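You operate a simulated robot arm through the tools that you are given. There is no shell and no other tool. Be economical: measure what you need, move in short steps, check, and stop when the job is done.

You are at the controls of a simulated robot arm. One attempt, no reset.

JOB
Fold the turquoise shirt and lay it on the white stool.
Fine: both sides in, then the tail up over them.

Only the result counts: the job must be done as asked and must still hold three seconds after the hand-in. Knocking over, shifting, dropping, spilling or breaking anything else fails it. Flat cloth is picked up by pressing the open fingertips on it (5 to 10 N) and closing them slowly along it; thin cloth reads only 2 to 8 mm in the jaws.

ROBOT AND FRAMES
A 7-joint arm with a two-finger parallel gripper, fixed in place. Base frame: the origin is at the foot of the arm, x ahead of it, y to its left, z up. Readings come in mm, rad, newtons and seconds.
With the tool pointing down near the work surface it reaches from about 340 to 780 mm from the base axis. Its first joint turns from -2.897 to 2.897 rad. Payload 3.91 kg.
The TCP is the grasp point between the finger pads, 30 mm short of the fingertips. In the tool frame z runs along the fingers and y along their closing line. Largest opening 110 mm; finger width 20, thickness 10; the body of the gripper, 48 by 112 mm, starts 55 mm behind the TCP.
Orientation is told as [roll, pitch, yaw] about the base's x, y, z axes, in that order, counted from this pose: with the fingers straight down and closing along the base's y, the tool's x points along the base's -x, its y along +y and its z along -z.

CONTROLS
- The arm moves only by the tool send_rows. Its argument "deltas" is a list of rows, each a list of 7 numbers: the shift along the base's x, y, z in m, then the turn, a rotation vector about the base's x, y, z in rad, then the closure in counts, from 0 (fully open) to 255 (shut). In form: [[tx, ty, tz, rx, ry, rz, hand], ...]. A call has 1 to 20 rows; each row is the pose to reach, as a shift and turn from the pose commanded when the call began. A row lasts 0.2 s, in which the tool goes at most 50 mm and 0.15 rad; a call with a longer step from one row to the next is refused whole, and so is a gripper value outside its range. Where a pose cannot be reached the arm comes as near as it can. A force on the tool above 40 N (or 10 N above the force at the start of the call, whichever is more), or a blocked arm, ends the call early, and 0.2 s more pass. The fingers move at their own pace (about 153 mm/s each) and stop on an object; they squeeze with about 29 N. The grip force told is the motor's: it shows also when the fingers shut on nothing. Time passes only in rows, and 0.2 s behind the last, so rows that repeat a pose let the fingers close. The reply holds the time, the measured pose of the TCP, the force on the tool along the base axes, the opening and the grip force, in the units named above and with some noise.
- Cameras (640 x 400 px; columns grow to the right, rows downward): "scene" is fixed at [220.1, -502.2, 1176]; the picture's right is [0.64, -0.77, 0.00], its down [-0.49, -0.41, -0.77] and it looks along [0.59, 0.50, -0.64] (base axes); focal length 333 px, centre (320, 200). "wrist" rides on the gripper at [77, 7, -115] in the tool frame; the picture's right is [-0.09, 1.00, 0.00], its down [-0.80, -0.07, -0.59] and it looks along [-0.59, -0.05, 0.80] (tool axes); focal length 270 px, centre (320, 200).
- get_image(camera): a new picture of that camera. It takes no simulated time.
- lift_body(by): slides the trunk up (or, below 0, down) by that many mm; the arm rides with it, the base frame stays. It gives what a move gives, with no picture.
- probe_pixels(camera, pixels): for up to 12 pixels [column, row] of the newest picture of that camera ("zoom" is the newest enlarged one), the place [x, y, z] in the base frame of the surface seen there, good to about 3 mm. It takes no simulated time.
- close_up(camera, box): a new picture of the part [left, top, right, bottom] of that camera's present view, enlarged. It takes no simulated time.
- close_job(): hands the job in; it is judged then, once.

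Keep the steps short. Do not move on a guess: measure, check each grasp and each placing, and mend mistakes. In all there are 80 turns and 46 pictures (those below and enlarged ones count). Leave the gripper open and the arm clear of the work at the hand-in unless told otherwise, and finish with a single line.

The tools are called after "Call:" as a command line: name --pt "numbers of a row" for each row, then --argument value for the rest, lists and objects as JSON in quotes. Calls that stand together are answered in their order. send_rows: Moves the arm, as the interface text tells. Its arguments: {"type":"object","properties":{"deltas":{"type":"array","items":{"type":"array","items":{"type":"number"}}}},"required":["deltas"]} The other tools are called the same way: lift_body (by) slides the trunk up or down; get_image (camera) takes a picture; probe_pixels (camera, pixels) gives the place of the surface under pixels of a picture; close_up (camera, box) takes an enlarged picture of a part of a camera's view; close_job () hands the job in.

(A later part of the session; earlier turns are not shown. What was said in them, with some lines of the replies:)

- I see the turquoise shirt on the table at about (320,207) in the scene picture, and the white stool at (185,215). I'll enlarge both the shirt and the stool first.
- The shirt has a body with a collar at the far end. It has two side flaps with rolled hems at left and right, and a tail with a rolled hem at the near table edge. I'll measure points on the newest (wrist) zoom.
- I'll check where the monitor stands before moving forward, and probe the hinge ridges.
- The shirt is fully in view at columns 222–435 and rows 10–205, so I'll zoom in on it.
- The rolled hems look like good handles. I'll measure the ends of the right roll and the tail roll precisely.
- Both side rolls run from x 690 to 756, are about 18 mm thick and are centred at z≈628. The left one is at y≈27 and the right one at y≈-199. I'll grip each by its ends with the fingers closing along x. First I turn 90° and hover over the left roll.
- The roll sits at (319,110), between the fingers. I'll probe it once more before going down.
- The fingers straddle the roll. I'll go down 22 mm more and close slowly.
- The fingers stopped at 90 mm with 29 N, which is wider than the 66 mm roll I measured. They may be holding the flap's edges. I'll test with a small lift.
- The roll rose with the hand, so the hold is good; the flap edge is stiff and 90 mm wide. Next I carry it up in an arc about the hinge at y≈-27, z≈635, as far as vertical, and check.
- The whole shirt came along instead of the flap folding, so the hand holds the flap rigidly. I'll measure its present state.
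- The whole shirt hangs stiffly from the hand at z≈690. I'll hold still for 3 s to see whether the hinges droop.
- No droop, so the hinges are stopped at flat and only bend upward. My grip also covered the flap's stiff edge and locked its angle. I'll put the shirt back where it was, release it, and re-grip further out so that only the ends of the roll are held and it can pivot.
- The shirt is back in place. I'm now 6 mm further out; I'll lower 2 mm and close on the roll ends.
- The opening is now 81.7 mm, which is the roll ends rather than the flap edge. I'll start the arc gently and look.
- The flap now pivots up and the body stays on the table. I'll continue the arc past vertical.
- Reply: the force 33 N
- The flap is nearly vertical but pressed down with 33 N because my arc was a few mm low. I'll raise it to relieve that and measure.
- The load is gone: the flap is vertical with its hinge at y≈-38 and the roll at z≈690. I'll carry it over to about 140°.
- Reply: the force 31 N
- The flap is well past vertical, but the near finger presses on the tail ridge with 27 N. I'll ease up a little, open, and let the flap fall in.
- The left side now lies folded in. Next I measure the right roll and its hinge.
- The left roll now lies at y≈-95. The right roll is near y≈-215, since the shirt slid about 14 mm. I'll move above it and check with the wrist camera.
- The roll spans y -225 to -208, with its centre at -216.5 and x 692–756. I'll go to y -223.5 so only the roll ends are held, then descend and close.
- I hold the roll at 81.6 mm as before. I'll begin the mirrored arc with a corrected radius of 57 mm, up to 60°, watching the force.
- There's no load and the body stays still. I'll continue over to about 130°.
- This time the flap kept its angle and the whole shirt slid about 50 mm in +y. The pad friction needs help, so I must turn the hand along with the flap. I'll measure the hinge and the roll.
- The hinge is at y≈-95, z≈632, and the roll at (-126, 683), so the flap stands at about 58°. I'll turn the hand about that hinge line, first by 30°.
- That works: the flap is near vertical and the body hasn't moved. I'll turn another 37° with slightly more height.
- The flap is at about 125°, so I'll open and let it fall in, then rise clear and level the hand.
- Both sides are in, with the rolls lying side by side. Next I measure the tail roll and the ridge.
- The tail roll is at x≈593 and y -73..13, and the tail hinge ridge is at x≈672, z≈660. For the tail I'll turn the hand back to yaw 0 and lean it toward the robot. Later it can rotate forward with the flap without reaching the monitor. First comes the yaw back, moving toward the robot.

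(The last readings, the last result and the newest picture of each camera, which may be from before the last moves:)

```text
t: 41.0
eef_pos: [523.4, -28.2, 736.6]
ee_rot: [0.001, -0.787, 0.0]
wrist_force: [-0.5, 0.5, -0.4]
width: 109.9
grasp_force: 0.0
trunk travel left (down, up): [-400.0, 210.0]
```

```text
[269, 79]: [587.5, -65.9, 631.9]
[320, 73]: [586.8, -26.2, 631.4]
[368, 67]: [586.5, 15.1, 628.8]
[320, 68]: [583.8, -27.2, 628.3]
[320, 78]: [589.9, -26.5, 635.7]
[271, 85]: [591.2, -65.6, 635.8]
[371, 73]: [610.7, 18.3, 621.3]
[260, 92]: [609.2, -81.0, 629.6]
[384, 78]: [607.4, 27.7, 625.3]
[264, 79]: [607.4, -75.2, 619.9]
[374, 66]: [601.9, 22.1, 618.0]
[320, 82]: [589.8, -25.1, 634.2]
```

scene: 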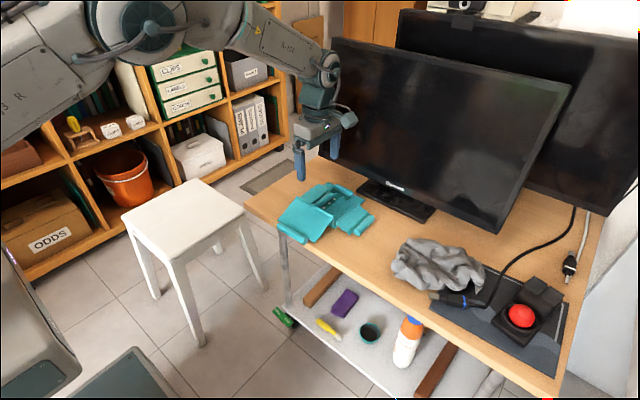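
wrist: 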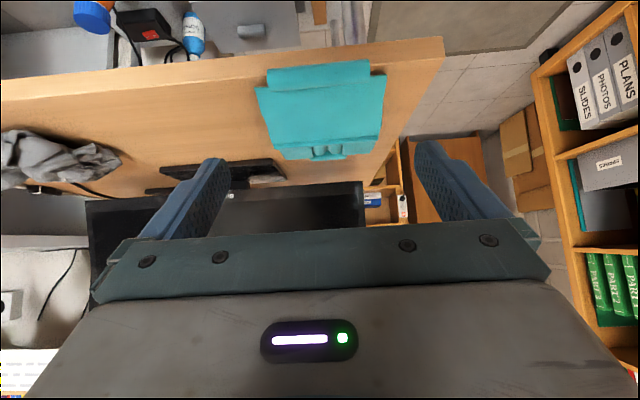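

The roll is centred at x≈593, y≈-27.5. I'll approach along the finger direction to about 25 mm short first.

Call:
send_rows --pt "0.008 0.0005 -0.025 0 0 0 0" --pt "0.016 0.0005 -0.05 0 0 0 0" --pt "0.028 0.0005 -0.073 0 0 0 0" --pt "0.028 0.0005 -0.073 0 0 0 0"

Call:
close_up --camera "scene" --box '[220, 150, 380, 250]'

```text
t: 42.0
eef_pos: [553.0, -28.4, 664.4]
ee_rot: [0.0, -0.789, -0.002]
wrist_force: [-0.1, -1.0, -0.1]
width: 110.1
grasp_force: 0.1
trunk travel left (down, up): [-400.0, 210.0]
```

```text
4.00 times, centred on (300, 200) of scene
```

zoom: 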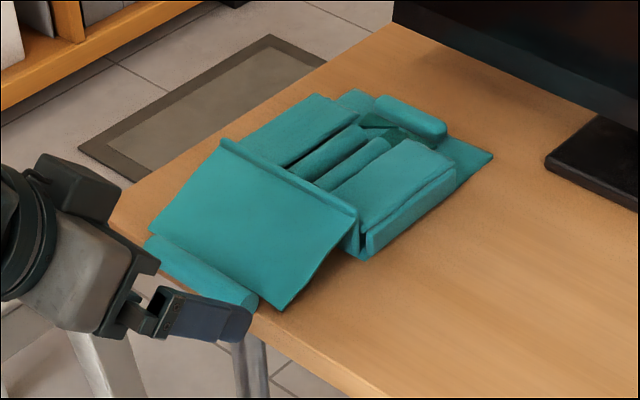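

Aligned. I'll go in the last 28 mm along the fingers and close slowly.

Call:
send_rows --pt "0.007 0.0009 -0.008 0 0 0 0" --pt "0.014 0.0009 -0.015 0 0 0 0" --pt "0.0195 0.0009 -0.0214 0 0 0 0" --pt "0.0195 0.0009 -0.0214 0 0 0 15" --pt "0.0195 0.0009 -0.0214 0 0 0 30" --pt "0.0195 0.0009 -0.0214 0 0 0 50" --pt "0.0195 0.0009 -0.0214 0 0 0 70" --pt "0.0195 0.0009 -0.0214 0 0 0 85"

Call:
close_up --camera "scene" --box '[220, 150, 380, 250]'

```text
t: 43.8
eef_pos: [570.0, -27.5, 643.6]
ee_rot: [0.0, -0.787, -0.002]
wrist_force: [-0.8, -0.5, -0.9]
width: 99.3
grasp_force: 28.6
trunk travel left (down, up): [-400.0, 210.0]
```

```text
4.00 times, centred on (300, 200) of scene
```

zoom: 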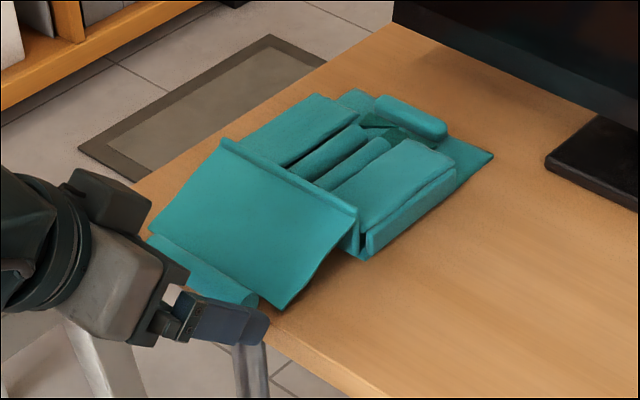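

I hold the tail roll at 99 mm. I'll lift in an arc about the ridge (r≈83 mm), keeping the hand angle, and check at about 30°.

Call:
send_rows --pt "-0.001 0 0.008 0 0 0 85" --pt "-0.002 0 0.016 0 0 0 85" --pt "-0.003 0 0.024 0 0 0 85" --pt "-0.002 0 0.035 0 0 0 85" --pt "-0.0005 0 0.046 0 0 0 85" --pt "0.003 0 0.056 0 0 0 85" --pt "0.0075 0 0.066 0 0 0 85"

Call:
close_up --camera "scene" --box '[220, 150, 380, 250]'

Call:
probe_pixels --camera "zoom" --pixels '[[485, 157], [370, 245], [355, 215], [225, 140], [350, 95], [400, 105], [420, 175]]'

```text
t: 45.4
eef_pos: [578.5, -26.5, 709.4]
ee_rot: [0.001, -0.787, -0.001]
wrist_force: [-0.2, 0.2, 0.6]
width: 99.4
grasp_force: 29.0
trunk travel left (down, up): [-400.0, 210.0]
```

```text
4.00 times, centred on (300, 200) of scene
```

zoom: 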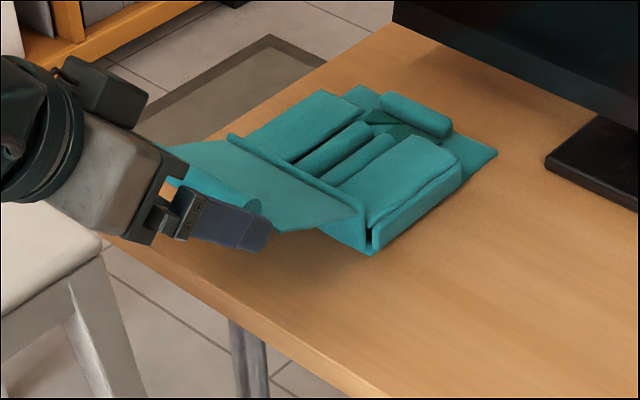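

```text
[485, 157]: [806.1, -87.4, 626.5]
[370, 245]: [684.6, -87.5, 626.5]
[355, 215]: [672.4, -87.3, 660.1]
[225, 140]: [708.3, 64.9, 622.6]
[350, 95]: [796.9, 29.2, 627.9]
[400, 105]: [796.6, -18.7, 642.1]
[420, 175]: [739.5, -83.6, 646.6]
```

The tail lifts cleanly and the body stays put. I'll continue to about 55°.

Call:
send_rows --pt "0.003 0 0.005 0 0 0 85" --pt "0.0061 0 0.0095 0 0 0 85" --pt "0.0095 0 0.0137 0 0 0 85" --pt "0.0132 0 0.018 0 0 0 85" --pt "0.0172 0 0.0217 0 0 0 85" --pt "0.0214 0 0.025 0 0 0 85" --pt "0.025 0 0.028 0 0 0 85"

Call:
close_up --camera "scene" --box '[220, 150, 380, 250]'

Call:
probe_pixels --camera "zoom" --pixels '[[485, 157], [370, 245], [350, 95], [355, 215], [235, 175], [300, 150], [270, 210], [240, 140], [330, 190]]'

```text
t: 47.0
eef_pos: [603.9, -27.8, 737.1]
ee_rot: [0.0, -0.788, 0.001]
wrist_force: [-0.5, -0.3, -0.9]
width: 99.4
grasp_force: 29.0
trunk travel left (down, up): [-400.0, 210.0]
```

```text
4.00 times, centred on (300, 200) of scene
```

zoom: 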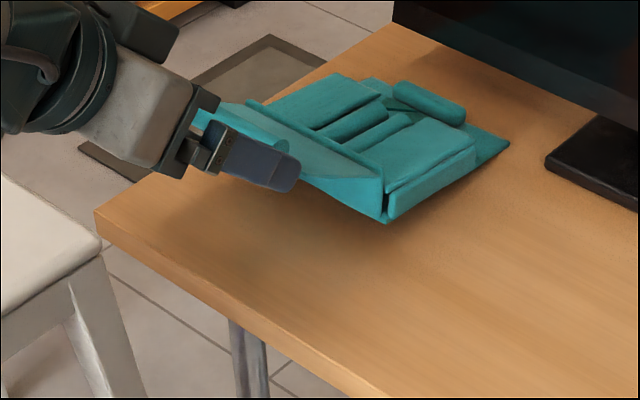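

```text
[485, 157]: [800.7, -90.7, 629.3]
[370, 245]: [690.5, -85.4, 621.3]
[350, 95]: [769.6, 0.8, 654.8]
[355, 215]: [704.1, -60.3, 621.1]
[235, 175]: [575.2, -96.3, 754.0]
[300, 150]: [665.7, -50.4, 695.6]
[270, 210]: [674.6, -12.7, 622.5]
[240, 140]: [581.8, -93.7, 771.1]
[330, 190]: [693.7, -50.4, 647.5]
```

Past about 30° the pads stopped slipping and the near edge of the shirt lifted, so I can't continue at this hand angle. I'll set the tail back down with the hand leaned further back to about -70°, so the hand has enough forward rotation left. First back to the 28° pose, then rotate back about the hinge.

Call:
send_rows --pt "-0.0085 0 -0.0095 0 0 0 85" --pt "-0.017 0 -0.019 0 0 0 85" --pt "-0.0254 0 -0.0277 0 0 0 85" --pt "-0.0254 0 -0.0277 0 0 0 85" --pt "-0.0302 0 -0.0385 0 -0.109 0 85" --pt "-0.0349 0 -0.0492 0 -0.218 0 85" --pt "-0.0375 0 -0.061 0 -0.327 0 85" --pt "-0.0396 0 -0.0723 0 -0.436 0 85"

Call:
close_up --camera "scene" --box '[220, 150, 380, 250]'

```text
t: 48.8
eef_pos: [562.6, -27.0, 664.2]
ee_rot: [0.002, -1.224, -0.002]
wrist_force: [-0.7, 0.0, -0.3]
width: 99.2
grasp_force: 28.8
trunk travel left (down, up): [-400.0, 210.0]
```

```text
4.00 times, centred on (300, 200) of scene
```

zoom: 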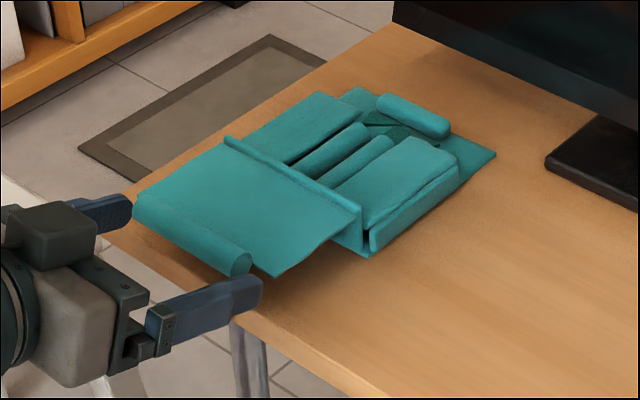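

The hand reaches -70° fine and the body is flat in place. I'll press the tail down to the table so the pads slip, then lift again to about 28° with the hand angle fixed.

Call:
send_rows --pt "0.0005 0 -0.008 0 0 0 85" --pt "0.0015 0 -0.016 0 0 0 85" --pt "0.003 0 -0.024 0 0 0 85" --pt "0.003 0 -0.024 0 0 0 85" --pt "0.0015 0 -0.016 0 0 0 85" --pt "0.0005 0 -0.008 0 0 0 85" --pt "0 0 0 0 0 0 85" --pt "0.001 0 0.009 0 0 0 85" --pt "0.0027 0 0.0175 0 0 0 85" --pt "0.006 0 0.0265 0 0 0 85" --pt "0.0096 0 0.0347 0 0 0 85"

Call:
close_up --camera "scene" --box '[220, 150, 380, 250]'

Call:
probe_pixels --camera "zoom" --pixels '[[488, 157], [370, 245], [400, 105], [350, 215], [360, 210], [230, 140], [240, 170], [300, 195], [180, 190]]'

```text
t: 51.2
eef_pos: [572.4, -27.2, 699.9]
ee_rot: [0.003, -1.224, -0.002]
wrist_force: [0.7, -0.7, -1.0]
width: 99.0
grasp_force: 29.2
trunk travel left (down, up): [-400.0, 210.0]
```

```text
4.00 times, centred on (300, 200) of scene
```

zoom: 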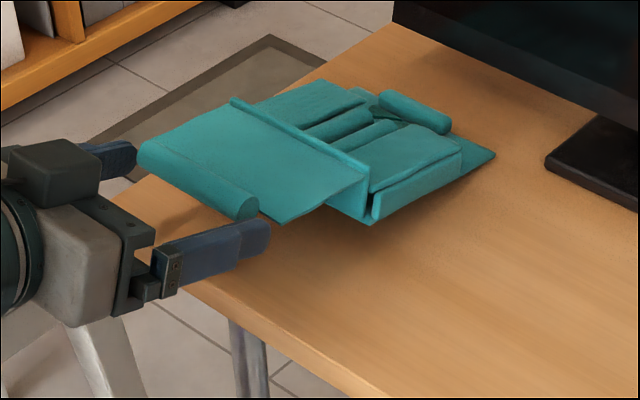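

```text
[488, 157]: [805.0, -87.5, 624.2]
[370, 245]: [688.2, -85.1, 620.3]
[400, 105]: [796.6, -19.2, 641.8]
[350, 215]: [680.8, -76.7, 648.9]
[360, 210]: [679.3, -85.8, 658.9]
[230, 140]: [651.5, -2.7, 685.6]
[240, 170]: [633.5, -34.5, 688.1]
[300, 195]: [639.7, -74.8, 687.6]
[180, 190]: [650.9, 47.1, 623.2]
```

The shirt edge lifted again. The fingertip corners reach about 15 mm past the roll's axis and butt against the tail panel's edge, which locks the angle. I'll put the tail down, open, back off, and re-grip shallower and centred so only the roll end is touched.

Call:
send_rows --pt "-0.0036 0 -0.009 0 0 0 85" --pt "-0.007 0 -0.018 0 0 0 85" --pt "-0.0096 0 -0.028 0 0 0 85" --pt "-0.0096 0 -0.038 0 0 0 85" --pt "-0.0085 0 -0.048 0 0 0 85" --pt "-0.0066 0 -0.0587 0 0 0 85" --pt "-0.0066 0 -0.0587 0 0 0 40" --pt "-0.0066 0 -0.0587 0 0 0 0" --pt "-0.0066 0 -0.0587 0 0 0 0" --pt "-0.016 0 -0.0553 0 0 0 0" --pt "-0.0348 0 -0.0485 0 0 0 0" --pt "-0.0348 0 -0.0485 0 0 0 0"

Call:
get_image --camera "scene"

Call:
probe_pixels --camera "scene" --pixels '[[258, 212], [260, 210], [268, 216], [279, 223], [281, 226], [269, 220], [277, 187], [308, 204], [290, 226], [341, 190], [318, 174], [344, 189]]'

```text
t: 53.8
eef_pos: [538.5, -27.7, 649.6]
ee_rot: [-0.001, -1.222, -0.003]
wrist_force: [-0.5, 0.0, 0.3]
width: 109.6
grasp_force: 0.0
trunk travel left (down, up): [-400.0, 210.0]
```

```text
10 pictures are left
```

scene: 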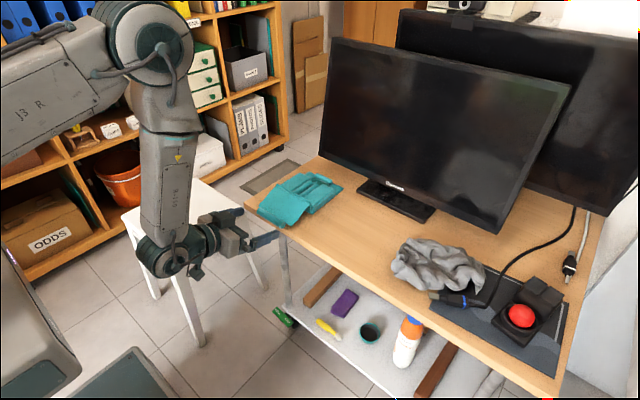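

```text
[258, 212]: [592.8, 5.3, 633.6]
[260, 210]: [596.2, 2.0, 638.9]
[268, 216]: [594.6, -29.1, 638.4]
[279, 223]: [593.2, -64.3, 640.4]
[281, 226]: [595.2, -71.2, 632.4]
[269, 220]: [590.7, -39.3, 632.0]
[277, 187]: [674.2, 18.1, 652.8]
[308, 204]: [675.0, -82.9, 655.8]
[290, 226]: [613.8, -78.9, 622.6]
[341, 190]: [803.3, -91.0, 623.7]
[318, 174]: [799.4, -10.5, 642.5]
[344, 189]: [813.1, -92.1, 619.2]
```

The roll is back at (594.5, 628.5) and the body hasn't moved. I'll re-grip at -70° with the tips only 3 mm past the roll axis and centred on it.

Call:
send_rows --pt "0.01 0 -0.004 0 0 0 0" --pt "0.02 0 -0.008 0 0 0 0" --pt "0.0306 0 -0.0119 0 0 0 0" --pt "0.0306 0 -0.0119 0 0 0 0" --pt "0.0306 0 -0.0119 0 0 0 15" --pt "0.0306 0 -0.0119 0 0 0 30" --pt "0.0306 0 -0.0119 0 0 0 50" --pt "0.0306 0 -0.0119 0 0 0 70" --pt "0.0306 0 -0.0119 0 0 0 85"

```text
t: 55.8
eef_pos: [568.2, -27.8, 638.1]
ee_rot: [0.002, -1.222, -0.002]
wrist_force: [0.2, 0.3, 0.2]
width: 99.2
grasp_force: 28.7
trunk travel left (down, up): [-400.0, 210.0]
```

The grip reads 99.2 mm. I'll lift along the arc to 30° with the hand angle fixed and check.

Call:
send_rows --pt "-0.0015 0 0.008 0 0 0 85" --pt "-0.003 0 0.016 0 0 0 85" --pt "-0.0037 0 0.0245 0 0 0 85" --pt "-0.0028 0 0.035 0 0 0 85" --pt "-0.0009 0 0.0458 0 0 0 85" --pt "0.003 0 0.056 0 0 0 85" --pt "0.0073 0 0.0656 0 0 0 85"

Call:
close_up --camera "scene" --box '[220, 150, 380, 250]'

Call:
probe_pixels --camera "zoom" --pixels '[[370, 245], [370, 250], [488, 157], [350, 215], [360, 212], [230, 140], [240, 190], [300, 205], [400, 105]]'

```text
t: 57.4
eef_pos: [575.7, -27.0, 705.0]
ee_rot: [0.003, -1.22, -0.003]
wrist_force: [-0.6, -0.1, -1.0]
width: 99.1
grasp_force: 28.8
trunk travel left (down, up): [-400.0, 210.0]
```

```text
4.00 times, centred on (300, 200) of scene
```

zoom: 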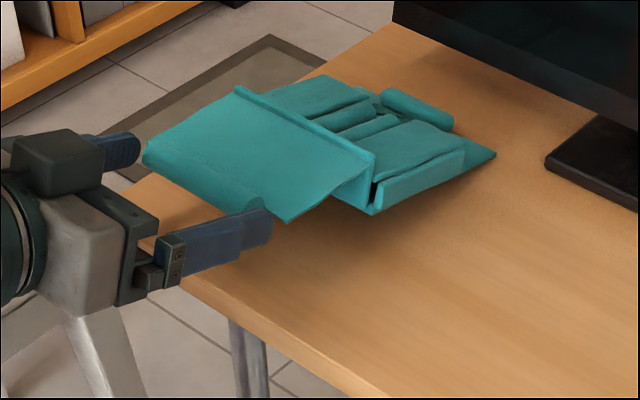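

```text
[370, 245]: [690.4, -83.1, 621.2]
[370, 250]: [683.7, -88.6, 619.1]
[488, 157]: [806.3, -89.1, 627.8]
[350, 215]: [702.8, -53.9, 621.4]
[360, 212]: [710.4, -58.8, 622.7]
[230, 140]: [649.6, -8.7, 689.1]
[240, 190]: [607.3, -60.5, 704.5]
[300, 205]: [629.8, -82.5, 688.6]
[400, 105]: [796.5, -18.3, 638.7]
```

The centred grip locks the roll even more, so gripping isn't the way for the tail. The hinges move freely when released, so I'll scoop it. With the fingers horizontal and half open, I'll lift the overhanging roll from below, just off the table edge, and tip the tail over. First I put it down, release and back off.

Call:
send_rows --pt "-0.0045 0 -0.01 0 0 0 85" --pt "-0.0082 0 -0.02 0 0 0 85" --pt "-0.0101 0 -0.031 0 0 0 85" --pt "-0.011 0 -0.042 0 0 0 85" --pt "-0.0098 0 -0.054 0 0 0 85" --pt "-0.0075 0 -0.0655 0 0 0 85" --pt "-0.0075 0 -0.0655 0 0 0 40" --pt "-0.0075 0 -0.0655 0 0 0 0" --pt "-0.0075 0 -0.0655 0 0 0 0" --pt "-0.02 0 -0.061 0 0 0 0" --pt "-0.045 0 -0.052 0 0 0 0" --pt "-0.065 0 -0.052 0 0 0 60" --pt "-0.065 0 -0.052 0 0 0 116"

Call:
send_rows --pt "0 0 -0.01 0 -0.07 0 116" --pt "0 0 -0.02 0 -0.14 0 116" --pt "0 0 -0.03 0 -0.21 0 116" --pt "0 0 -0.04 0 -0.28 0 116" --pt "0 0 -0.05 0 -0.349 0 116" --pt "0 0 -0.05 0 -0.349 0 116"

```text
t: 60.2
eef_pos: [511.1, -27.3, 652.3]
ee_rot: [0.001, -1.223, -0.003]
wrist_force: [-0.2, 1.1, 0.0]
width: 59.9
grasp_force: 0.1
trunk travel left (down, up): [-400.0, 210.0]
```

```text
t: 61.6
eef_pos: [511.5, -26.9, 603.6]
ee_rot: [2.971, -1.569, -2.97]
wrist_force: [0.3, -0.8, 0.9]
width: 60.1
grasp_force: 0.1
out of reach, approached as far as the arm can: row 5
trunk travel left (down, up): [-400.0, 210.0]
```

The fingers are now horizontal at z≈604 with a 60 mm opening. I'll move forward so the tips sit under the roll at x≈598, just short of the table face.

Call:
send_rows --pt "0.015 0 0 0 0 0 116" --pt "0.03 0 0 0 0 0 116" --pt "0.045 0 0 0 0 0 116" --pt "0.056 0 0 0 0 0 116" --pt "0.056 0 0 0 0 0 116"

Call:
close_up --camera "scene" --box '[220, 150, 380, 250]'

```text
t: 62.8
eef_pos: [567.9, -28.7, 601.5]
ee_rot: [2.931, -1.569, -2.927]
wrist_force: [0.2, 0.5, -0.2]
width: 60.0
grasp_force: 0.0
trunk travel left (down, up): [-400.0, 210.0]
```

```text
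4.00 times, centred on (300, 200) of scene
```

zoom: 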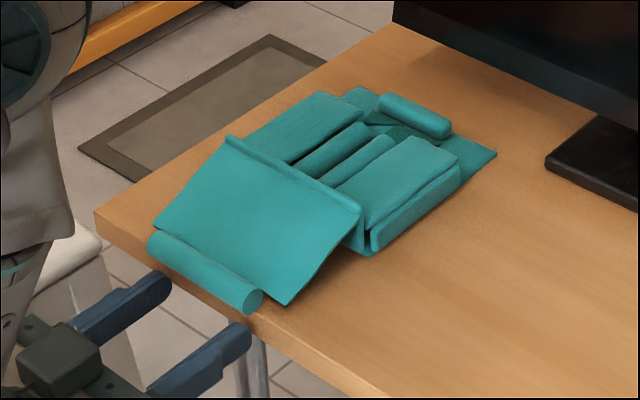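

The tips are below and ahead of the roll. I'll raise slowly, lifting the roll until the fingers are above table level.

Call:
send_rows --pt "0 0 0.006 0 0 0 116" --pt "0 0 0.012 0 0 0 116" --pt "0 0 0.02 0 0 0 116" --pt "0 0 0.03 0 0 0 116" --pt "0 0 0.04 0 0 0 116"

Call:
close_up --camera "scene" --box '[220, 150, 380, 250]'

```text
t: 64.0
eef_pos: [566.9, -28.2, 642.0]
ee_rot: [2.722, -1.569, -2.723]
wrist_force: [0.1, -0.4, -0.1]
width: 59.8
grasp_force: 0.0
trunk travel left (down, up): [-400.0, 210.0]
```

```text
4.00 times, centred on (300, 200) of scene
```

zoom: 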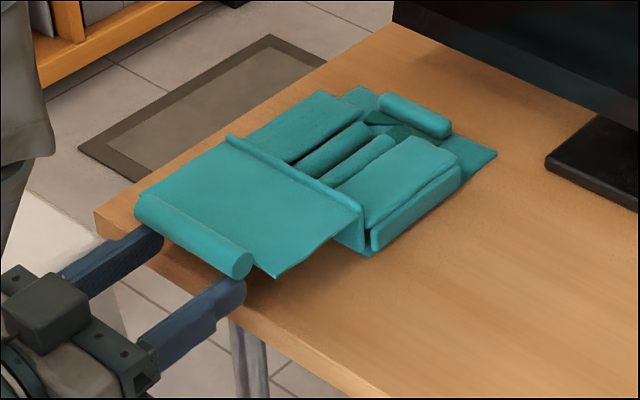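

The tail rides freely on the fingers. I'll continue up and forward, sweeping it past vertical.

Call:
send_rows --pt "0.004 0 0.012 0 0 0 116" --pt "0.012 0 0.023 0 0 0 116" --pt "0.02 0 0.0335 0 0 0 116" --pt "0.025 0 0.041 0 0 0 116" --pt "0.03 0 0.047 0 0 0 116" --pt "0.0365 0 0.053 0 0 0 116" --pt "0.0435 0 0.057 0 0 0 116" --pt "0.051 0 0.061 0 0 0 116" --pt "0.059 0 0.064 0 0 0 116" --pt "0.067 0 0.0655 0 0 0 116" --pt "0.076 0 0.066 0 0 0 116" --pt "0.0845 0 0.0655 0 0 0 116" --pt "0.093 0 0.064 0 0 0 116"

Call:
close_up --camera "scene" --box '[220, 150, 380, 250]'

```text
t: 66.8
eef_pos: [660.3, -27.7, 706.6]
ee_rot: [2.572, -1.568, -2.572]
wrist_force: [-0.8, -0.9, -0.3]
width: 60.0
grasp_force: 0.1
trunk travel left (down, up): [-400.0, 210.0]
```

```text
4.00 times, centred on (300, 200) of scene
```

zoom: 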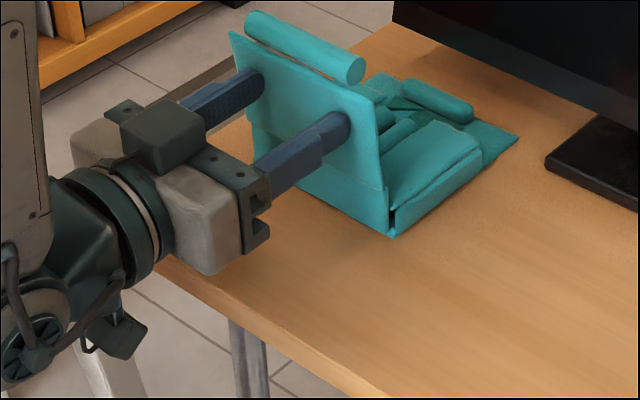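

The tail stands near vertical and the shirt slid only about 10 mm. I'll raise the contact a bit for better leverage and push another 40 mm forward.

Call:
send_rows --pt "-0.002 0 0.006 0 0 0 116" --pt "-0.002 0 0.012 0 0 0 116" --pt "0.006 0 0.013 0 0 0 116" --pt "0.014 0 0.013 0 0 0 116" --pt "0.022 0 0.012 0 0 0 116" --pt "0.03 0 0.01 0 0 0 116" --pt "0.038 0 0.007 0 0 0 116"

Call:
close_up --camera "scene" --box '[220, 150, 380, 250]'

```text
t: 68.4
eef_pos: [698.7, -26.5, 713.9]
ee_rot: [3.057, -1.569, -3.057]
wrist_force: [0.7, -0.1, -0.3]
width: 60.0
grasp_force: 0.0
trunk travel left (down, up): [-400.0, 210.0]
```

```text
4.00 times, centred on (300, 200) of scene
```

zoom: 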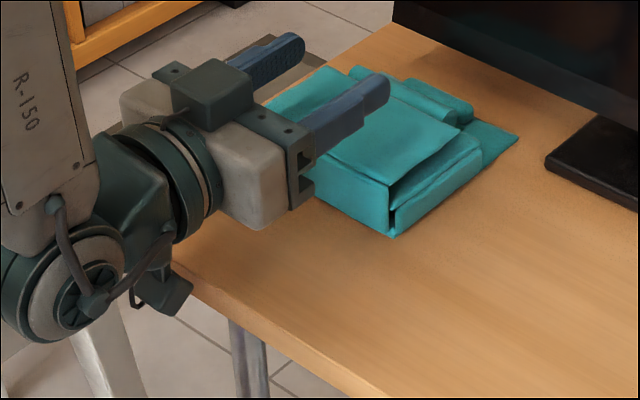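

The tail is folded up over both sides. I'll retreat up and back, turn the hand vertical again and look from above.

Call:
send_rows --pt "-0.02 0 0.02 0 0 0 116" --pt "-0.05 0 0.05 0 0 0 116" --pt "-0.08 0 0.08 0 0.1 0 116" --pt "-0.09 0 0.1 0 0.24 0 80" --pt "-0.09 0 0.11 0 0.38 0 40" --pt "-0.08 0 0.12 0 0.52 0 0" --pt "-0.07 0 0.12 0 0.66 0 0" --pt "-0.06 0 0.12 0 0.8 0 0" --pt "-0.05 0 0.12 0 0.94 0 0" --pt "-0.04 0 0.12 0 1.08 0 0" --pt "-0.03 0 0.12 0 1.22 0 0" --pt "-0.02 0 0.12 0 1.36 0 0" --pt "-0.01 0 0.12 0 1.5 0 0" --pt "0.0 0 0.12 0 1.57 0 0" --pt "0.0 0 0.12 0 1.57 0 0"

Call:
close_up --camera "wrist" --box '[200, 20, 440, 230]'

```text
t: 71.6
eef_pos: [699.3, -27.1, 834.8]
ee_rot: [0.0, -0.002, 0.0]
wrist_force: [0.1, -0.1, -0.8]
width: 110.2
grasp_force: 0.0
trunk travel left (down, up): [-400.0, 210.0]
```

```text
1.90 times, centred on (320, 125) of wrist
```

zoom: 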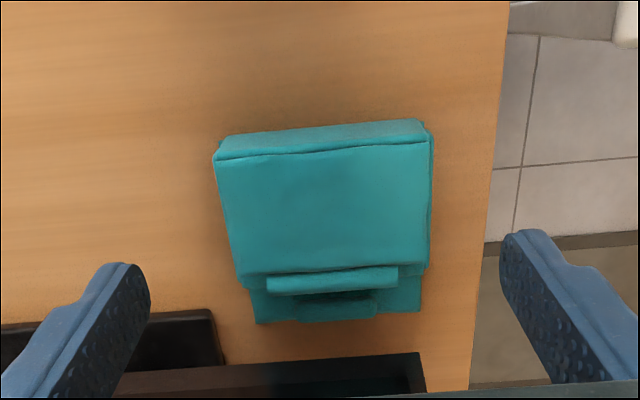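

Call:
probe_pixels --camera "zoom" --pixels '[[330, 280], [268, 285], [397, 280], [335, 295], [335, 305], [335, 312], [299, 308], [376, 303], [260, 320], [420, 308], [218, 155], [428, 140]]'

Call:
probe_pixels --camera "zoom" --pixels '[[330, 220], [242, 270], [425, 262], [320, 150], [216, 165], [430, 150], [200, 330], [300, 375], [330, 355], [335, 290], [335, 318], [325, 268]]'

```text
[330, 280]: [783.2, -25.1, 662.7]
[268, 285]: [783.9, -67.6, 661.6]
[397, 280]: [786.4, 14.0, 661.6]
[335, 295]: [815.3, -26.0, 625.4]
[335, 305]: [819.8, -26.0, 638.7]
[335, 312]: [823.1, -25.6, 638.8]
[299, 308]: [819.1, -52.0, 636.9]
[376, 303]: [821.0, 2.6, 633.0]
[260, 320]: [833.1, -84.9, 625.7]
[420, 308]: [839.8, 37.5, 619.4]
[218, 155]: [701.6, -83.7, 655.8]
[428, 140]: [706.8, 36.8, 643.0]
```

```text
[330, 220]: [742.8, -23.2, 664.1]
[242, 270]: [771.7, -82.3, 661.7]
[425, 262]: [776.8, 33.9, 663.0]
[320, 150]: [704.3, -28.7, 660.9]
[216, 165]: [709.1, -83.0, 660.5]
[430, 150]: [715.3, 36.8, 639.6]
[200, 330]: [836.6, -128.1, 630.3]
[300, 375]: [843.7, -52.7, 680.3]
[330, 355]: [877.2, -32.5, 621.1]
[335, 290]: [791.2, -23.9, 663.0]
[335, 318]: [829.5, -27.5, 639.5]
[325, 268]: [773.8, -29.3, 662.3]
```

The shirt is folded: the spine is at x≈700, the tail roll at x≈784 (z 662) and the collar roll at x≈822, which is too close to the monitor to grip. The gap between the tail roll and the collar roll is 793–813. I'll turn the hand 90° and straddle spine and tail roll along x, then drag the bundle about 100 mm toward the robot.

Call:
send_rows --pt "0.004 0 -0.01 0 0 0.143 0" --pt "0.008 0 -0.02 0 0 0.286 0" --pt "0.012 0 -0.03 0 0 0.428 0" --pt "0.016 0 -0.04 0 0 0.571 0" --pt "0.02 0 -0.05 0 0 0.714 0" --pt "0.024 0 -0.06 0 0 0.857 0" --pt "0.028 0 -0.07 0 0 1.0 0" --pt "0.032 0 -0.08 0 0 1.142 0" --pt "0.036 0 -0.09 0 0 1.285 0" --pt "0.04 0 -0.1 0 0 1.428 0" --pt "0.0417 0 -0.11 0 0 1.571 0" --pt "0.0417 0 -0.11 0 0 1.571 0"

Call:
close_up --camera "scene" --box '[260, 130, 400, 230]'

Call:
probe_pixels --camera "zoom" --pixels '[[320, 200], [380, 230], [400, 220], [430, 200], [300, 180], [450, 190], [460, 170], [400, 170], [230, 270], [350, 300]]'

```text
t: 74.2
eef_pos: [739.8, -27.9, 723.4]
ee_rot: [0.0, -0.002, 1.573]
wrist_force: [0.1, -0.7, -0.8]
width: 110.4
grasp_force: 0.1
trunk travel left (down, up): [-400.0, 210.0]
```

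```text
4.00 times, centred on (330, 180) of scene
```

zoom: 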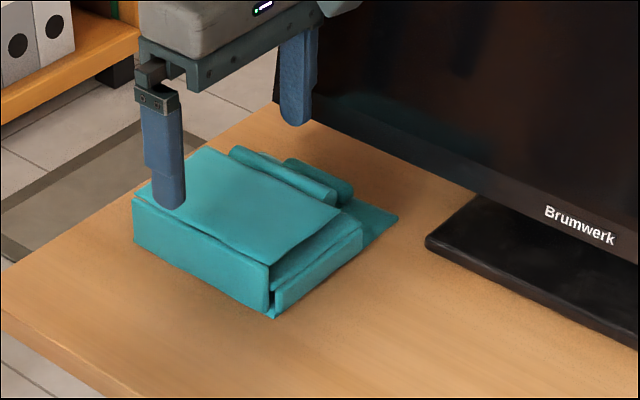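

```text
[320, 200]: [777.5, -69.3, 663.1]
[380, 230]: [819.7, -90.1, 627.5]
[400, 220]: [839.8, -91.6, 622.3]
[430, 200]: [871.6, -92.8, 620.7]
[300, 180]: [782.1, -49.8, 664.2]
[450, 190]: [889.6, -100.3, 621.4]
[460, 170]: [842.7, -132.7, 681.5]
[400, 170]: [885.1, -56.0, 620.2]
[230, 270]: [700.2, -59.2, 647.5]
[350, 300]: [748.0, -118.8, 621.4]
```

The spine face is at x=700, so the fingers clear both sides (686 and 796). I'll go down to tip z≈637 and close gently.

Call:
send_rows --pt "0.0012 0 -0.015 0 0 0 0" --pt "0.0012 0 -0.03 0 0 0 0" --pt "0.0012 0 -0.043 0 0 0 0" --pt "0.0012 0 -0.052 0 0 0 0" --pt "0.0012 0 -0.0565 0 0 0 0" --pt "0.0012 0 -0.0565 0 0 0 15" --pt "0.0012 0 -0.0565 0 0 0 30" --pt "0.0012 0 -0.0565 0 0 0 45"

```text
t: 76.0
eef_pos: [741.7, -26.9, 667.7]
ee_rot: [0.001, -0.003, 1.571]
wrist_force: [-1.5, -0.5, 0.8]
width: 94.1
grasp_force: 29.2
trunk travel left (down, up): [-400.0, 210.0]
```

I hold the bundle at 94 mm, spine to tail roll. I'll drag it 100 mm toward the robot on the table, then open and rise.

Call:
send_rows --pt "-0.008 0 0 0 0 0 45" --pt "-0.016 0 0 0 0 0 45" --pt "-0.024 0 0 0 0 0 45" --pt "-0.034 0 0 0 0 0 45" --pt "-0.044 0 0 0 0 0 45" --pt "-0.054 0 0 0 0 0 45" --pt "-0.064 0 0 0 0 0 45" --pt "-0.074 0 0 0 0 0 45" --pt "-0.084 0 0 0 0 0 45" --pt "-0.094 0 0 0 0 0 45" --pt "-0.1 0 0 0 0 0 45" --pt "-0.1 0 0 0 0 0 20" --pt "-0.1 0 0 0 0 0 0" --pt "-0.1 0 0 0 0 0 0" --pt "-0.1 0 0.02 0 0 0 0" --pt "-0.1 0 0.05 0 0 0 0" --pt "-0.1 0 0.09 0 0 0 0"

Call:
close_up --camera "scene" --box '[220, 150, 380, 250]'

Call:
probe_pixels --camera "zoom" --pixels '[[300, 180], [340, 200], [380, 190], [400, 210], [360, 160], [330, 140], [350, 150], [370, 175], [390, 180], [250, 250], [420, 220], [310, 120]]'

```text
t: 79.6
eef_pos: [641.7, -28.7, 756.2]
ee_rot: [-0.001, -0.001, 1.57]
wrist_force: [0.6, -0.1, -0.1]
width: 110.2
grasp_force: 0.0
trunk travel left (down, up): [-400.0, 210.0]
```

```text
4.00 times, centred on (300, 200) of scene
```

zoom: 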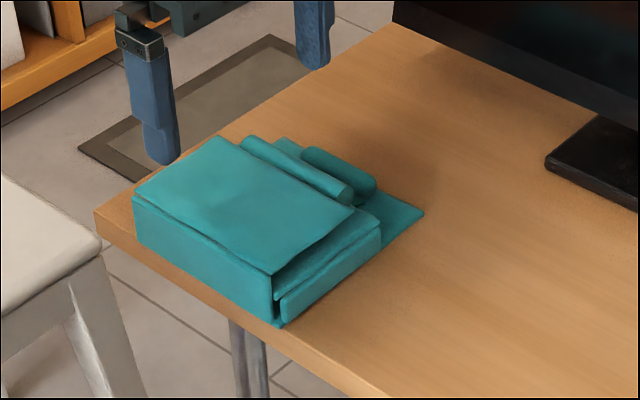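

```text
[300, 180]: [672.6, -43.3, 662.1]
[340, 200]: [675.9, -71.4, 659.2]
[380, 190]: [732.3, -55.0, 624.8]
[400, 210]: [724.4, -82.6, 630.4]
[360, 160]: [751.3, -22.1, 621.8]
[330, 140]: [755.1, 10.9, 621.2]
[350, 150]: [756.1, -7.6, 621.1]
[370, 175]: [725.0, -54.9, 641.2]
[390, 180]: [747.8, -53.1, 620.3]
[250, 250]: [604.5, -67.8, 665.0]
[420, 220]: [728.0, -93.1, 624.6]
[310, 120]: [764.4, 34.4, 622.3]
```

The bundle moved with the hand and stayed folded. I'll measure the collar roll and the tail roll on this picture.

Call:
probe_pixels --camera "zoom" --pixels '[[308, 152], [320, 158], [340, 168], [360, 180], [366, 188], [374, 185], [260, 145], [300, 163], [335, 182], [348, 192], [355, 200], [285, 145]]'

```text
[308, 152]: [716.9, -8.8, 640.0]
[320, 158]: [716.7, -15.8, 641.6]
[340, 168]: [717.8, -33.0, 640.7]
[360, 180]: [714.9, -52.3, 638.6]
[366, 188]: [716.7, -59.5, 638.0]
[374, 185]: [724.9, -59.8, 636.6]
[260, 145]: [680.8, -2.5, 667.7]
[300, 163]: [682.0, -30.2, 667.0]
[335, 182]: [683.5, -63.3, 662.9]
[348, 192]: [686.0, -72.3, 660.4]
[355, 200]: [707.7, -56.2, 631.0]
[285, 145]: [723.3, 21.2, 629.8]
```

The collar roll is centred at x≈720.5, y≈-27, with its top at 640, on the body board at about z 628. I'll grip across it: opening about 23 mm, near finger in the gap behind the tail roll. I'll press lightly on the board and close.

Call:
send_rows --pt "0.02 0.001 0 0 0 0 100" --pt "0.045 0.0017 0 0 0 0 202" --pt "0.07 0.0017 0 0 0 0 202" --pt "0.0788 0.0017 -0.02 0 0 0 202" --pt "0.0788 0.0017 -0.05 0 0 0 202" --pt "0.0788 0.0017 -0.075 0 0 0 202" --pt "0.0788 0.0017 -0.09 0 0 0 202" --pt "0.0788 0.0017 -0.09 0 0 0 202"

```text
t: 81.4
eef_pos: [719.8, -26.4, 666.3]
ee_rot: [0.001, -0.001, 1.572]
wrist_force: [-0.1, -0.4, 0.2]
width: 23.0
grasp_force: 0.0
trunk travel left (down, up): [-400.0, 210.0]
```

Call:
send_rows --pt "0.0005 0 -0.003 0 0 0 202" --pt "0.0005 0 -0.006 0 0 0 202" --pt "0.0005 0 -0.0075 0 0 0 202" --pt "0.0005 0 -0.009 0 0 0 202" --pt "0.0005 0 -0.009 0 0 0 202"

```text
t: 82.6
eef_pos: [720.9, -26.0, 658.4]
ee_rot: [0.002, -0.002, 1.57]
wrist_force: [0.6, -0.2, 1.0]
width: 23.2
grasp_force: 0.0
trunk travel left (down, up): [-400.0, 210.0]
```

The tips are at z≈628 with almost no contact yet (1 N). I'll lower by single millimetres until I read 5–10 N.

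Call:
send_rows --pt "0 0 -0.001 0 0 0 202" --pt "0 0 -0.002 0 0 0 202" --pt "0 0 -0.003 0 0 0 202" --pt "0 0 -0.003 0 0 0 202"

```text
t: 83.6
eef_pos: [721.5, -25.5, 655.8]
ee_rot: [-0.002, -0.001, 1.571]
wrist_force: [-0.4, 0.6, 9.2]
width: 22.7
grasp_force: 0.0
trunk travel left (down, up): [-400.0, 210.0]
```

Now I read 9 N, with the tips at z≈626. I'll close slowly on the collar roll.

Call:
send_rows --pt "0 0 0 0 0 0 208" --pt "0 0 0 0 0 0 214" --pt "0 0 0 0 0 0 222" --pt "0 0 0 0 0 0 235" --pt "0 0 0 0 0 0 255" --pt "0 0 0 0 0 0 255"

```text
t: 85.0
eef_pos: [720.6, -25.4, 656.4]
ee_rot: [-0.004, -0.003, 1.57]
wrist_force: [2.8, -0.7, 13.9]
width: 15.5
grasp_force: 29.0
trunk travel left (down, up): [-400.0, 210.0]
```

The width is 15.5 mm, so the collar roll is held. I'll do a test lift of 40 mm, slowly.

Call:
send_rows --pt "0 0 0.004 0 0 0 255" --pt "0 0 0.009 0 0 0 255" --pt "0 0 0.015 0 0 0 255" --pt "0 0 0.022 0 0 0 255" --pt "0 0 0.03 0 0 0 255" --pt "0 0 0.04 0 0 0 255" --pt "0 0 0.04 0 0 0 255" --pt "0 0 0.04 0 0 0 255"

Call:
close_up --camera "scene" --box '[200, 130, 400, 255]'

Call:
probe_pixels --camera "zoom" --pixels '[[240, 200], [300, 260], [330, 200], [350, 230], [380, 210], [280, 160], [300, 300], [220, 240], [270, 240], [400, 190], [260, 280], [330, 270]]'

```text
t: 86.8
eef_pos: [720.3, -26.3, 694.8]
ee_rot: [0.0, -0.002, 1.569]
wrist_force: [0.9, -0.2, -2.1]
width: 15.5
grasp_force: 29.5
trunk travel left (down, up): [-400.0, 210.0]
```

```text
3.20 times, centred on (300, 192) of scene
```

zoom: 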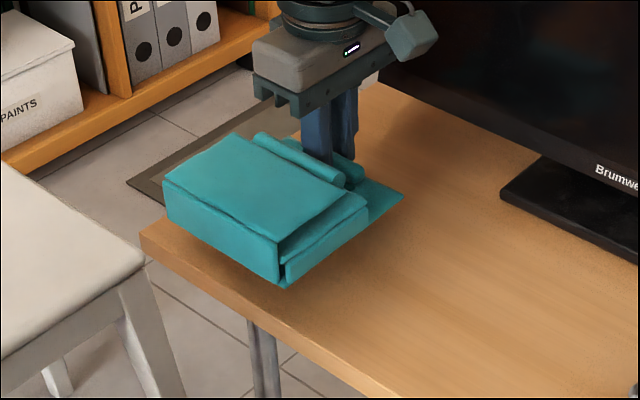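

```text
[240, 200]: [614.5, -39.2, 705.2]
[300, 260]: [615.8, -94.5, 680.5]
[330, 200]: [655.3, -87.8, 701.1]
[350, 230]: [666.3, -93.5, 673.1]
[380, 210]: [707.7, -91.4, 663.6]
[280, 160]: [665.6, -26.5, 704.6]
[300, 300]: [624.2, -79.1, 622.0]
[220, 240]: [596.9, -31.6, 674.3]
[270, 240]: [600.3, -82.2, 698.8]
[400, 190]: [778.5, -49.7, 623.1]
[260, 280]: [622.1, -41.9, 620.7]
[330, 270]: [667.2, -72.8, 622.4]
```

The bundle is lifted level and intact, weighing about 2 N. I'll carry it slowly toward a point above the stool, whose centre is near (556, 356) with its top at about z 450.

Call:
send_rows --pt "0 0 0.01 0 0 0 255" --pt "0 0.005 0.02 0 0 0 255" --pt "-0.003 0.017 0.03 0 0 0 255" --pt "-0.008 0.035 0.03 0 0 0 255" --pt "-0.014 0.055 0.03 0 0 0 255" --pt "-0.02 0.075 0.03 0 0 0 255" --pt "-0.026 0.095 0.03 0 0 0 255" --pt "-0.032 0.115 0.03 0 0 0 255" --pt "-0.038 0.135 0.03 0 0 0 255" --pt "-0.044 0.155 0.03 0 0 0 255" --pt "-0.05 0.175 0.03 0 0 0 255" --pt "-0.056 0.195 0.03 0 0 0 255" --pt "-0.062 0.215 0.03 0 0 0 255" --pt "-0.068 0.235 0.03 0 0 0 255" --pt "-0.074 0.255 0.03 0 0 0 255" --pt "-0.08 0.275 0.03 0 0 0 255" --pt "-0.086 0.295 0.03 0 0 0 255" --pt "-0.092 0.31 0.03 0 0 0 255" --pt "-0.096 0.32 0.03 0 0 0 255" --pt "-0.098 0.325 0.03 0 0 0 255"

Call:
send_rows --pt "-0.003 0.01 0 0 0 0 255" --pt "-0.007 0.025 0 0 0 0 255" --pt "-0.011 0.042 0 0 0 0 255" --pt "-0.013 0.053 0 0 0 0 255" --pt "-0.013 0.058 0 0 0 0 255" --pt "-0.013 0.058 0 0 0 0 255"

```text
t: 91.0
eef_pos: [623.3, 298.9, 724.9]
ee_rot: [-0.001, -0.002, 1.57]
wrist_force: [-0.1, -0.1, -1.5]
width: 15.5
grasp_force: 28.9
trunk travel left (down, up): [-400.0, 210.0]
```

```text
t: 92.4
eef_pos: [609.5, 358.2, 725.3]
ee_rot: [-0.001, -0.002, 1.571]
wrist_force: [-0.4, -0.3, -3.1]
width: 15.3
grasp_force: 28.5
trunk travel left (down, up): [-400.0, 210.0]
```

I'm above the stool and still holding. I'll lower with the arm, slowing toward the top (expected touch at TCP z≈486).

Call:
send_rows --pt "0 0 -0.01 0 0 0 255" --pt "0 0 -0.025 0 0 0 255" --pt "0 0 -0.045 0 0 0 255" --pt "0 0 -0.065 0 0 0 255" --pt "0 0 -0.085 0 0 0 255" --pt "0 0 -0.105 0 0 0 255" --pt "0 0 -0.125 0 0 0 255" --pt "0 0 -0.145 0 0 0 255" --pt "0 0 -0.165 0 0 0 255" --pt "0 0 -0.185 0 0 0 255" --pt "0 0 -0.2 0 0 0 255" --pt "0 0 -0.21 0 0 0 255" --pt "0 0 -0.215 0 0 0 255"

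```text
t: 95.2
eef_pos: [609.2, 357.3, 508.3]
ee_rot: [-0.002, -0.002, 1.57]
wrist_force: [1.1, -0.3, -2.0]
width: 15.4
grasp_force: 29.3
trunk travel left (down, up): [-400.0, 210.0]
```

I'm at z 508, still holding. I'll go on down in small steps toward touch.

Call:
send_rows --pt "0 0 -0.005 0 0 0 255" --pt "0 0 -0.01 0 0 0 255" --pt "0 0 -0.014 0 0 0 255" --pt "0 0 -0.017 0 0 0 255" --pt "0 0 -0.019 0 0 0 255" --pt "0 0 -0.019 0 0 0 255"

```text
t: 96.6
eef_pos: [609.3, 356.9, 492.3]
ee_rot: [-0.002, -0.003, 1.57]
wrist_force: [0.5, -0.1, -1.4]
width: 15.9
grasp_force: 28.9
trunk travel left (down, up): [-400.0, 210.0]
```

No touch yet (-1.4 N). I'll continue by 2 mm steps.

Call:
send_rows --pt "0 0 -0.002 0 0 0 255" --pt "0 0 -0.004 0 0 0 255" --pt "0 0 -0.006 0 0 0 255" --pt "0 0 -0.006 0 0 0 255"

```text
t: 97.6
eef_pos: [608.9, 357.2, 486.2]
ee_rot: [-0.002, -0.004, 1.57]
wrist_force: [-2.0, -2.2, 8.6]
width: 15.5
grasp_force: 29.2
trunk travel left (down, up): [-400.0, 210.0]
```

It touches the stool (8.6 N at z 486). I'll open only to 23 mm so the near finger doesn't push the tail roll, then rise straight up.

Call:
send_rows --pt "0 0 0.001 0 0 0 215" --pt "0 0 0.002 0 0 0 205" --pt "0 0 0.002 0 0 0 202" --pt "0 0 0.002 0 0 0 202" --pt "0 0 0.01 0 0 0 202" --pt "0 0 0.025 0 0 0 202" --pt "0 0 0.05 0 0 0 202" --pt "0 0 0.09 0 0 0 202" --pt "0 0 0.13 0 0 0 150" --pt "0 0 0.17 0 0 0 80" --pt "0 0 0.21 0 0 0 0" --pt "-0.02 -0.04 0.25 0 0 0 0" --pt "-0.04 -0.08 0.28 0 0 0 0" --pt "-0.06 -0.12 0.3 0 0 0 0" --pt "-0.08 -0.16 0.32 0 0 0 0" --pt "-0.1 -0.2 0.34 0 0 0 0"

Call:
close_up --camera "scene" --box '[90, 130, 346, 290]'

Call:
probe_pixels --camera "zoom" --pixels '[[200, 170], [240, 200], [270, 170], [230, 140], [250, 220], [290, 190], [200, 220], [320, 180]]'

```text
refused: row 12 steps farther than a row can; nothing moved
```

```text
2.50 times, centred on (218, 210) of scene
```

zoom: 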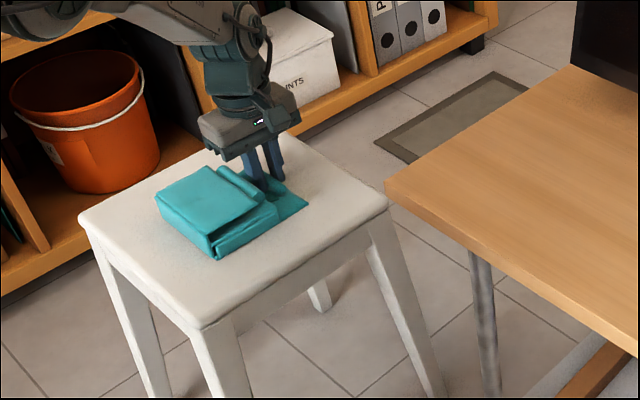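

```text
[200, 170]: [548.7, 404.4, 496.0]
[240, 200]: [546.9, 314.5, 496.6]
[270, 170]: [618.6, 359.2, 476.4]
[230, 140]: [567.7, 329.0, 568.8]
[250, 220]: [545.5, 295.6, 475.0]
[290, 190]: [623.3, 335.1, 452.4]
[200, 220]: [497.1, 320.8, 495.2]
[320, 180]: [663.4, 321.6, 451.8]
```

The release move was refused because one step was too long, so nothing moved. The picture shows the folded shirt sitting fully on the stool. I'll release with shorter steps and no sideways moves until well above.

Call:
send_rows --pt "0 0 0.001 0 0 0 215" --pt "0 0 0.002 0 0 0 205" --pt "0 0 0.002 0 0 0 202" --pt "0 0 0.002 0 0 0 202" --pt "0 0 0.007 0 0 0 202" --pt "0 0 0.015 0 0 0 202" --pt "0 0 0.025 0 0 0 202" --pt "0 0 0.045 0 0 0 202" --pt "0 0 0.075 0 0 0 202" --pt "0 0 0.11 0 0 0 150" --pt "0 0 0.15 0 0 0 80" --pt "0 0 0.19 0 0 0 0" --pt "0 0 0.23 0 0 0 0" --pt "0 0 0.26 0 0 0 0"

```text
t: 100.6
eef_pos: [608.7, 357.1, 745.2]
ee_rot: [0.0, 0.0, 1.571]
wrist_force: [0.2, 0.1, -0.2]
width: 110.0
grasp_force: 0.0
trunk travel left (down, up): [-400.0, 210.0]
```

The hand is empty (force about 0) and clear at z 745. I'll try one last picture to confirm.

Call:
close_up --camera "scene" --box '[90, 130, 346, 290]'

```text
refused: no pictures are left
```

No pictures are left. The last one showed the shirt folded on the stool, and since then the hand only opened and rose straight up. The gripper reads fully open with no load, so I'm handing in.

Call:
close_job

```text
The job is handed in.
```

The turquoise shirt is folded (both sides in, tail up over them) and lies on the white stool, with the gripper open and clear; I had no pictures left to check it after letting go.
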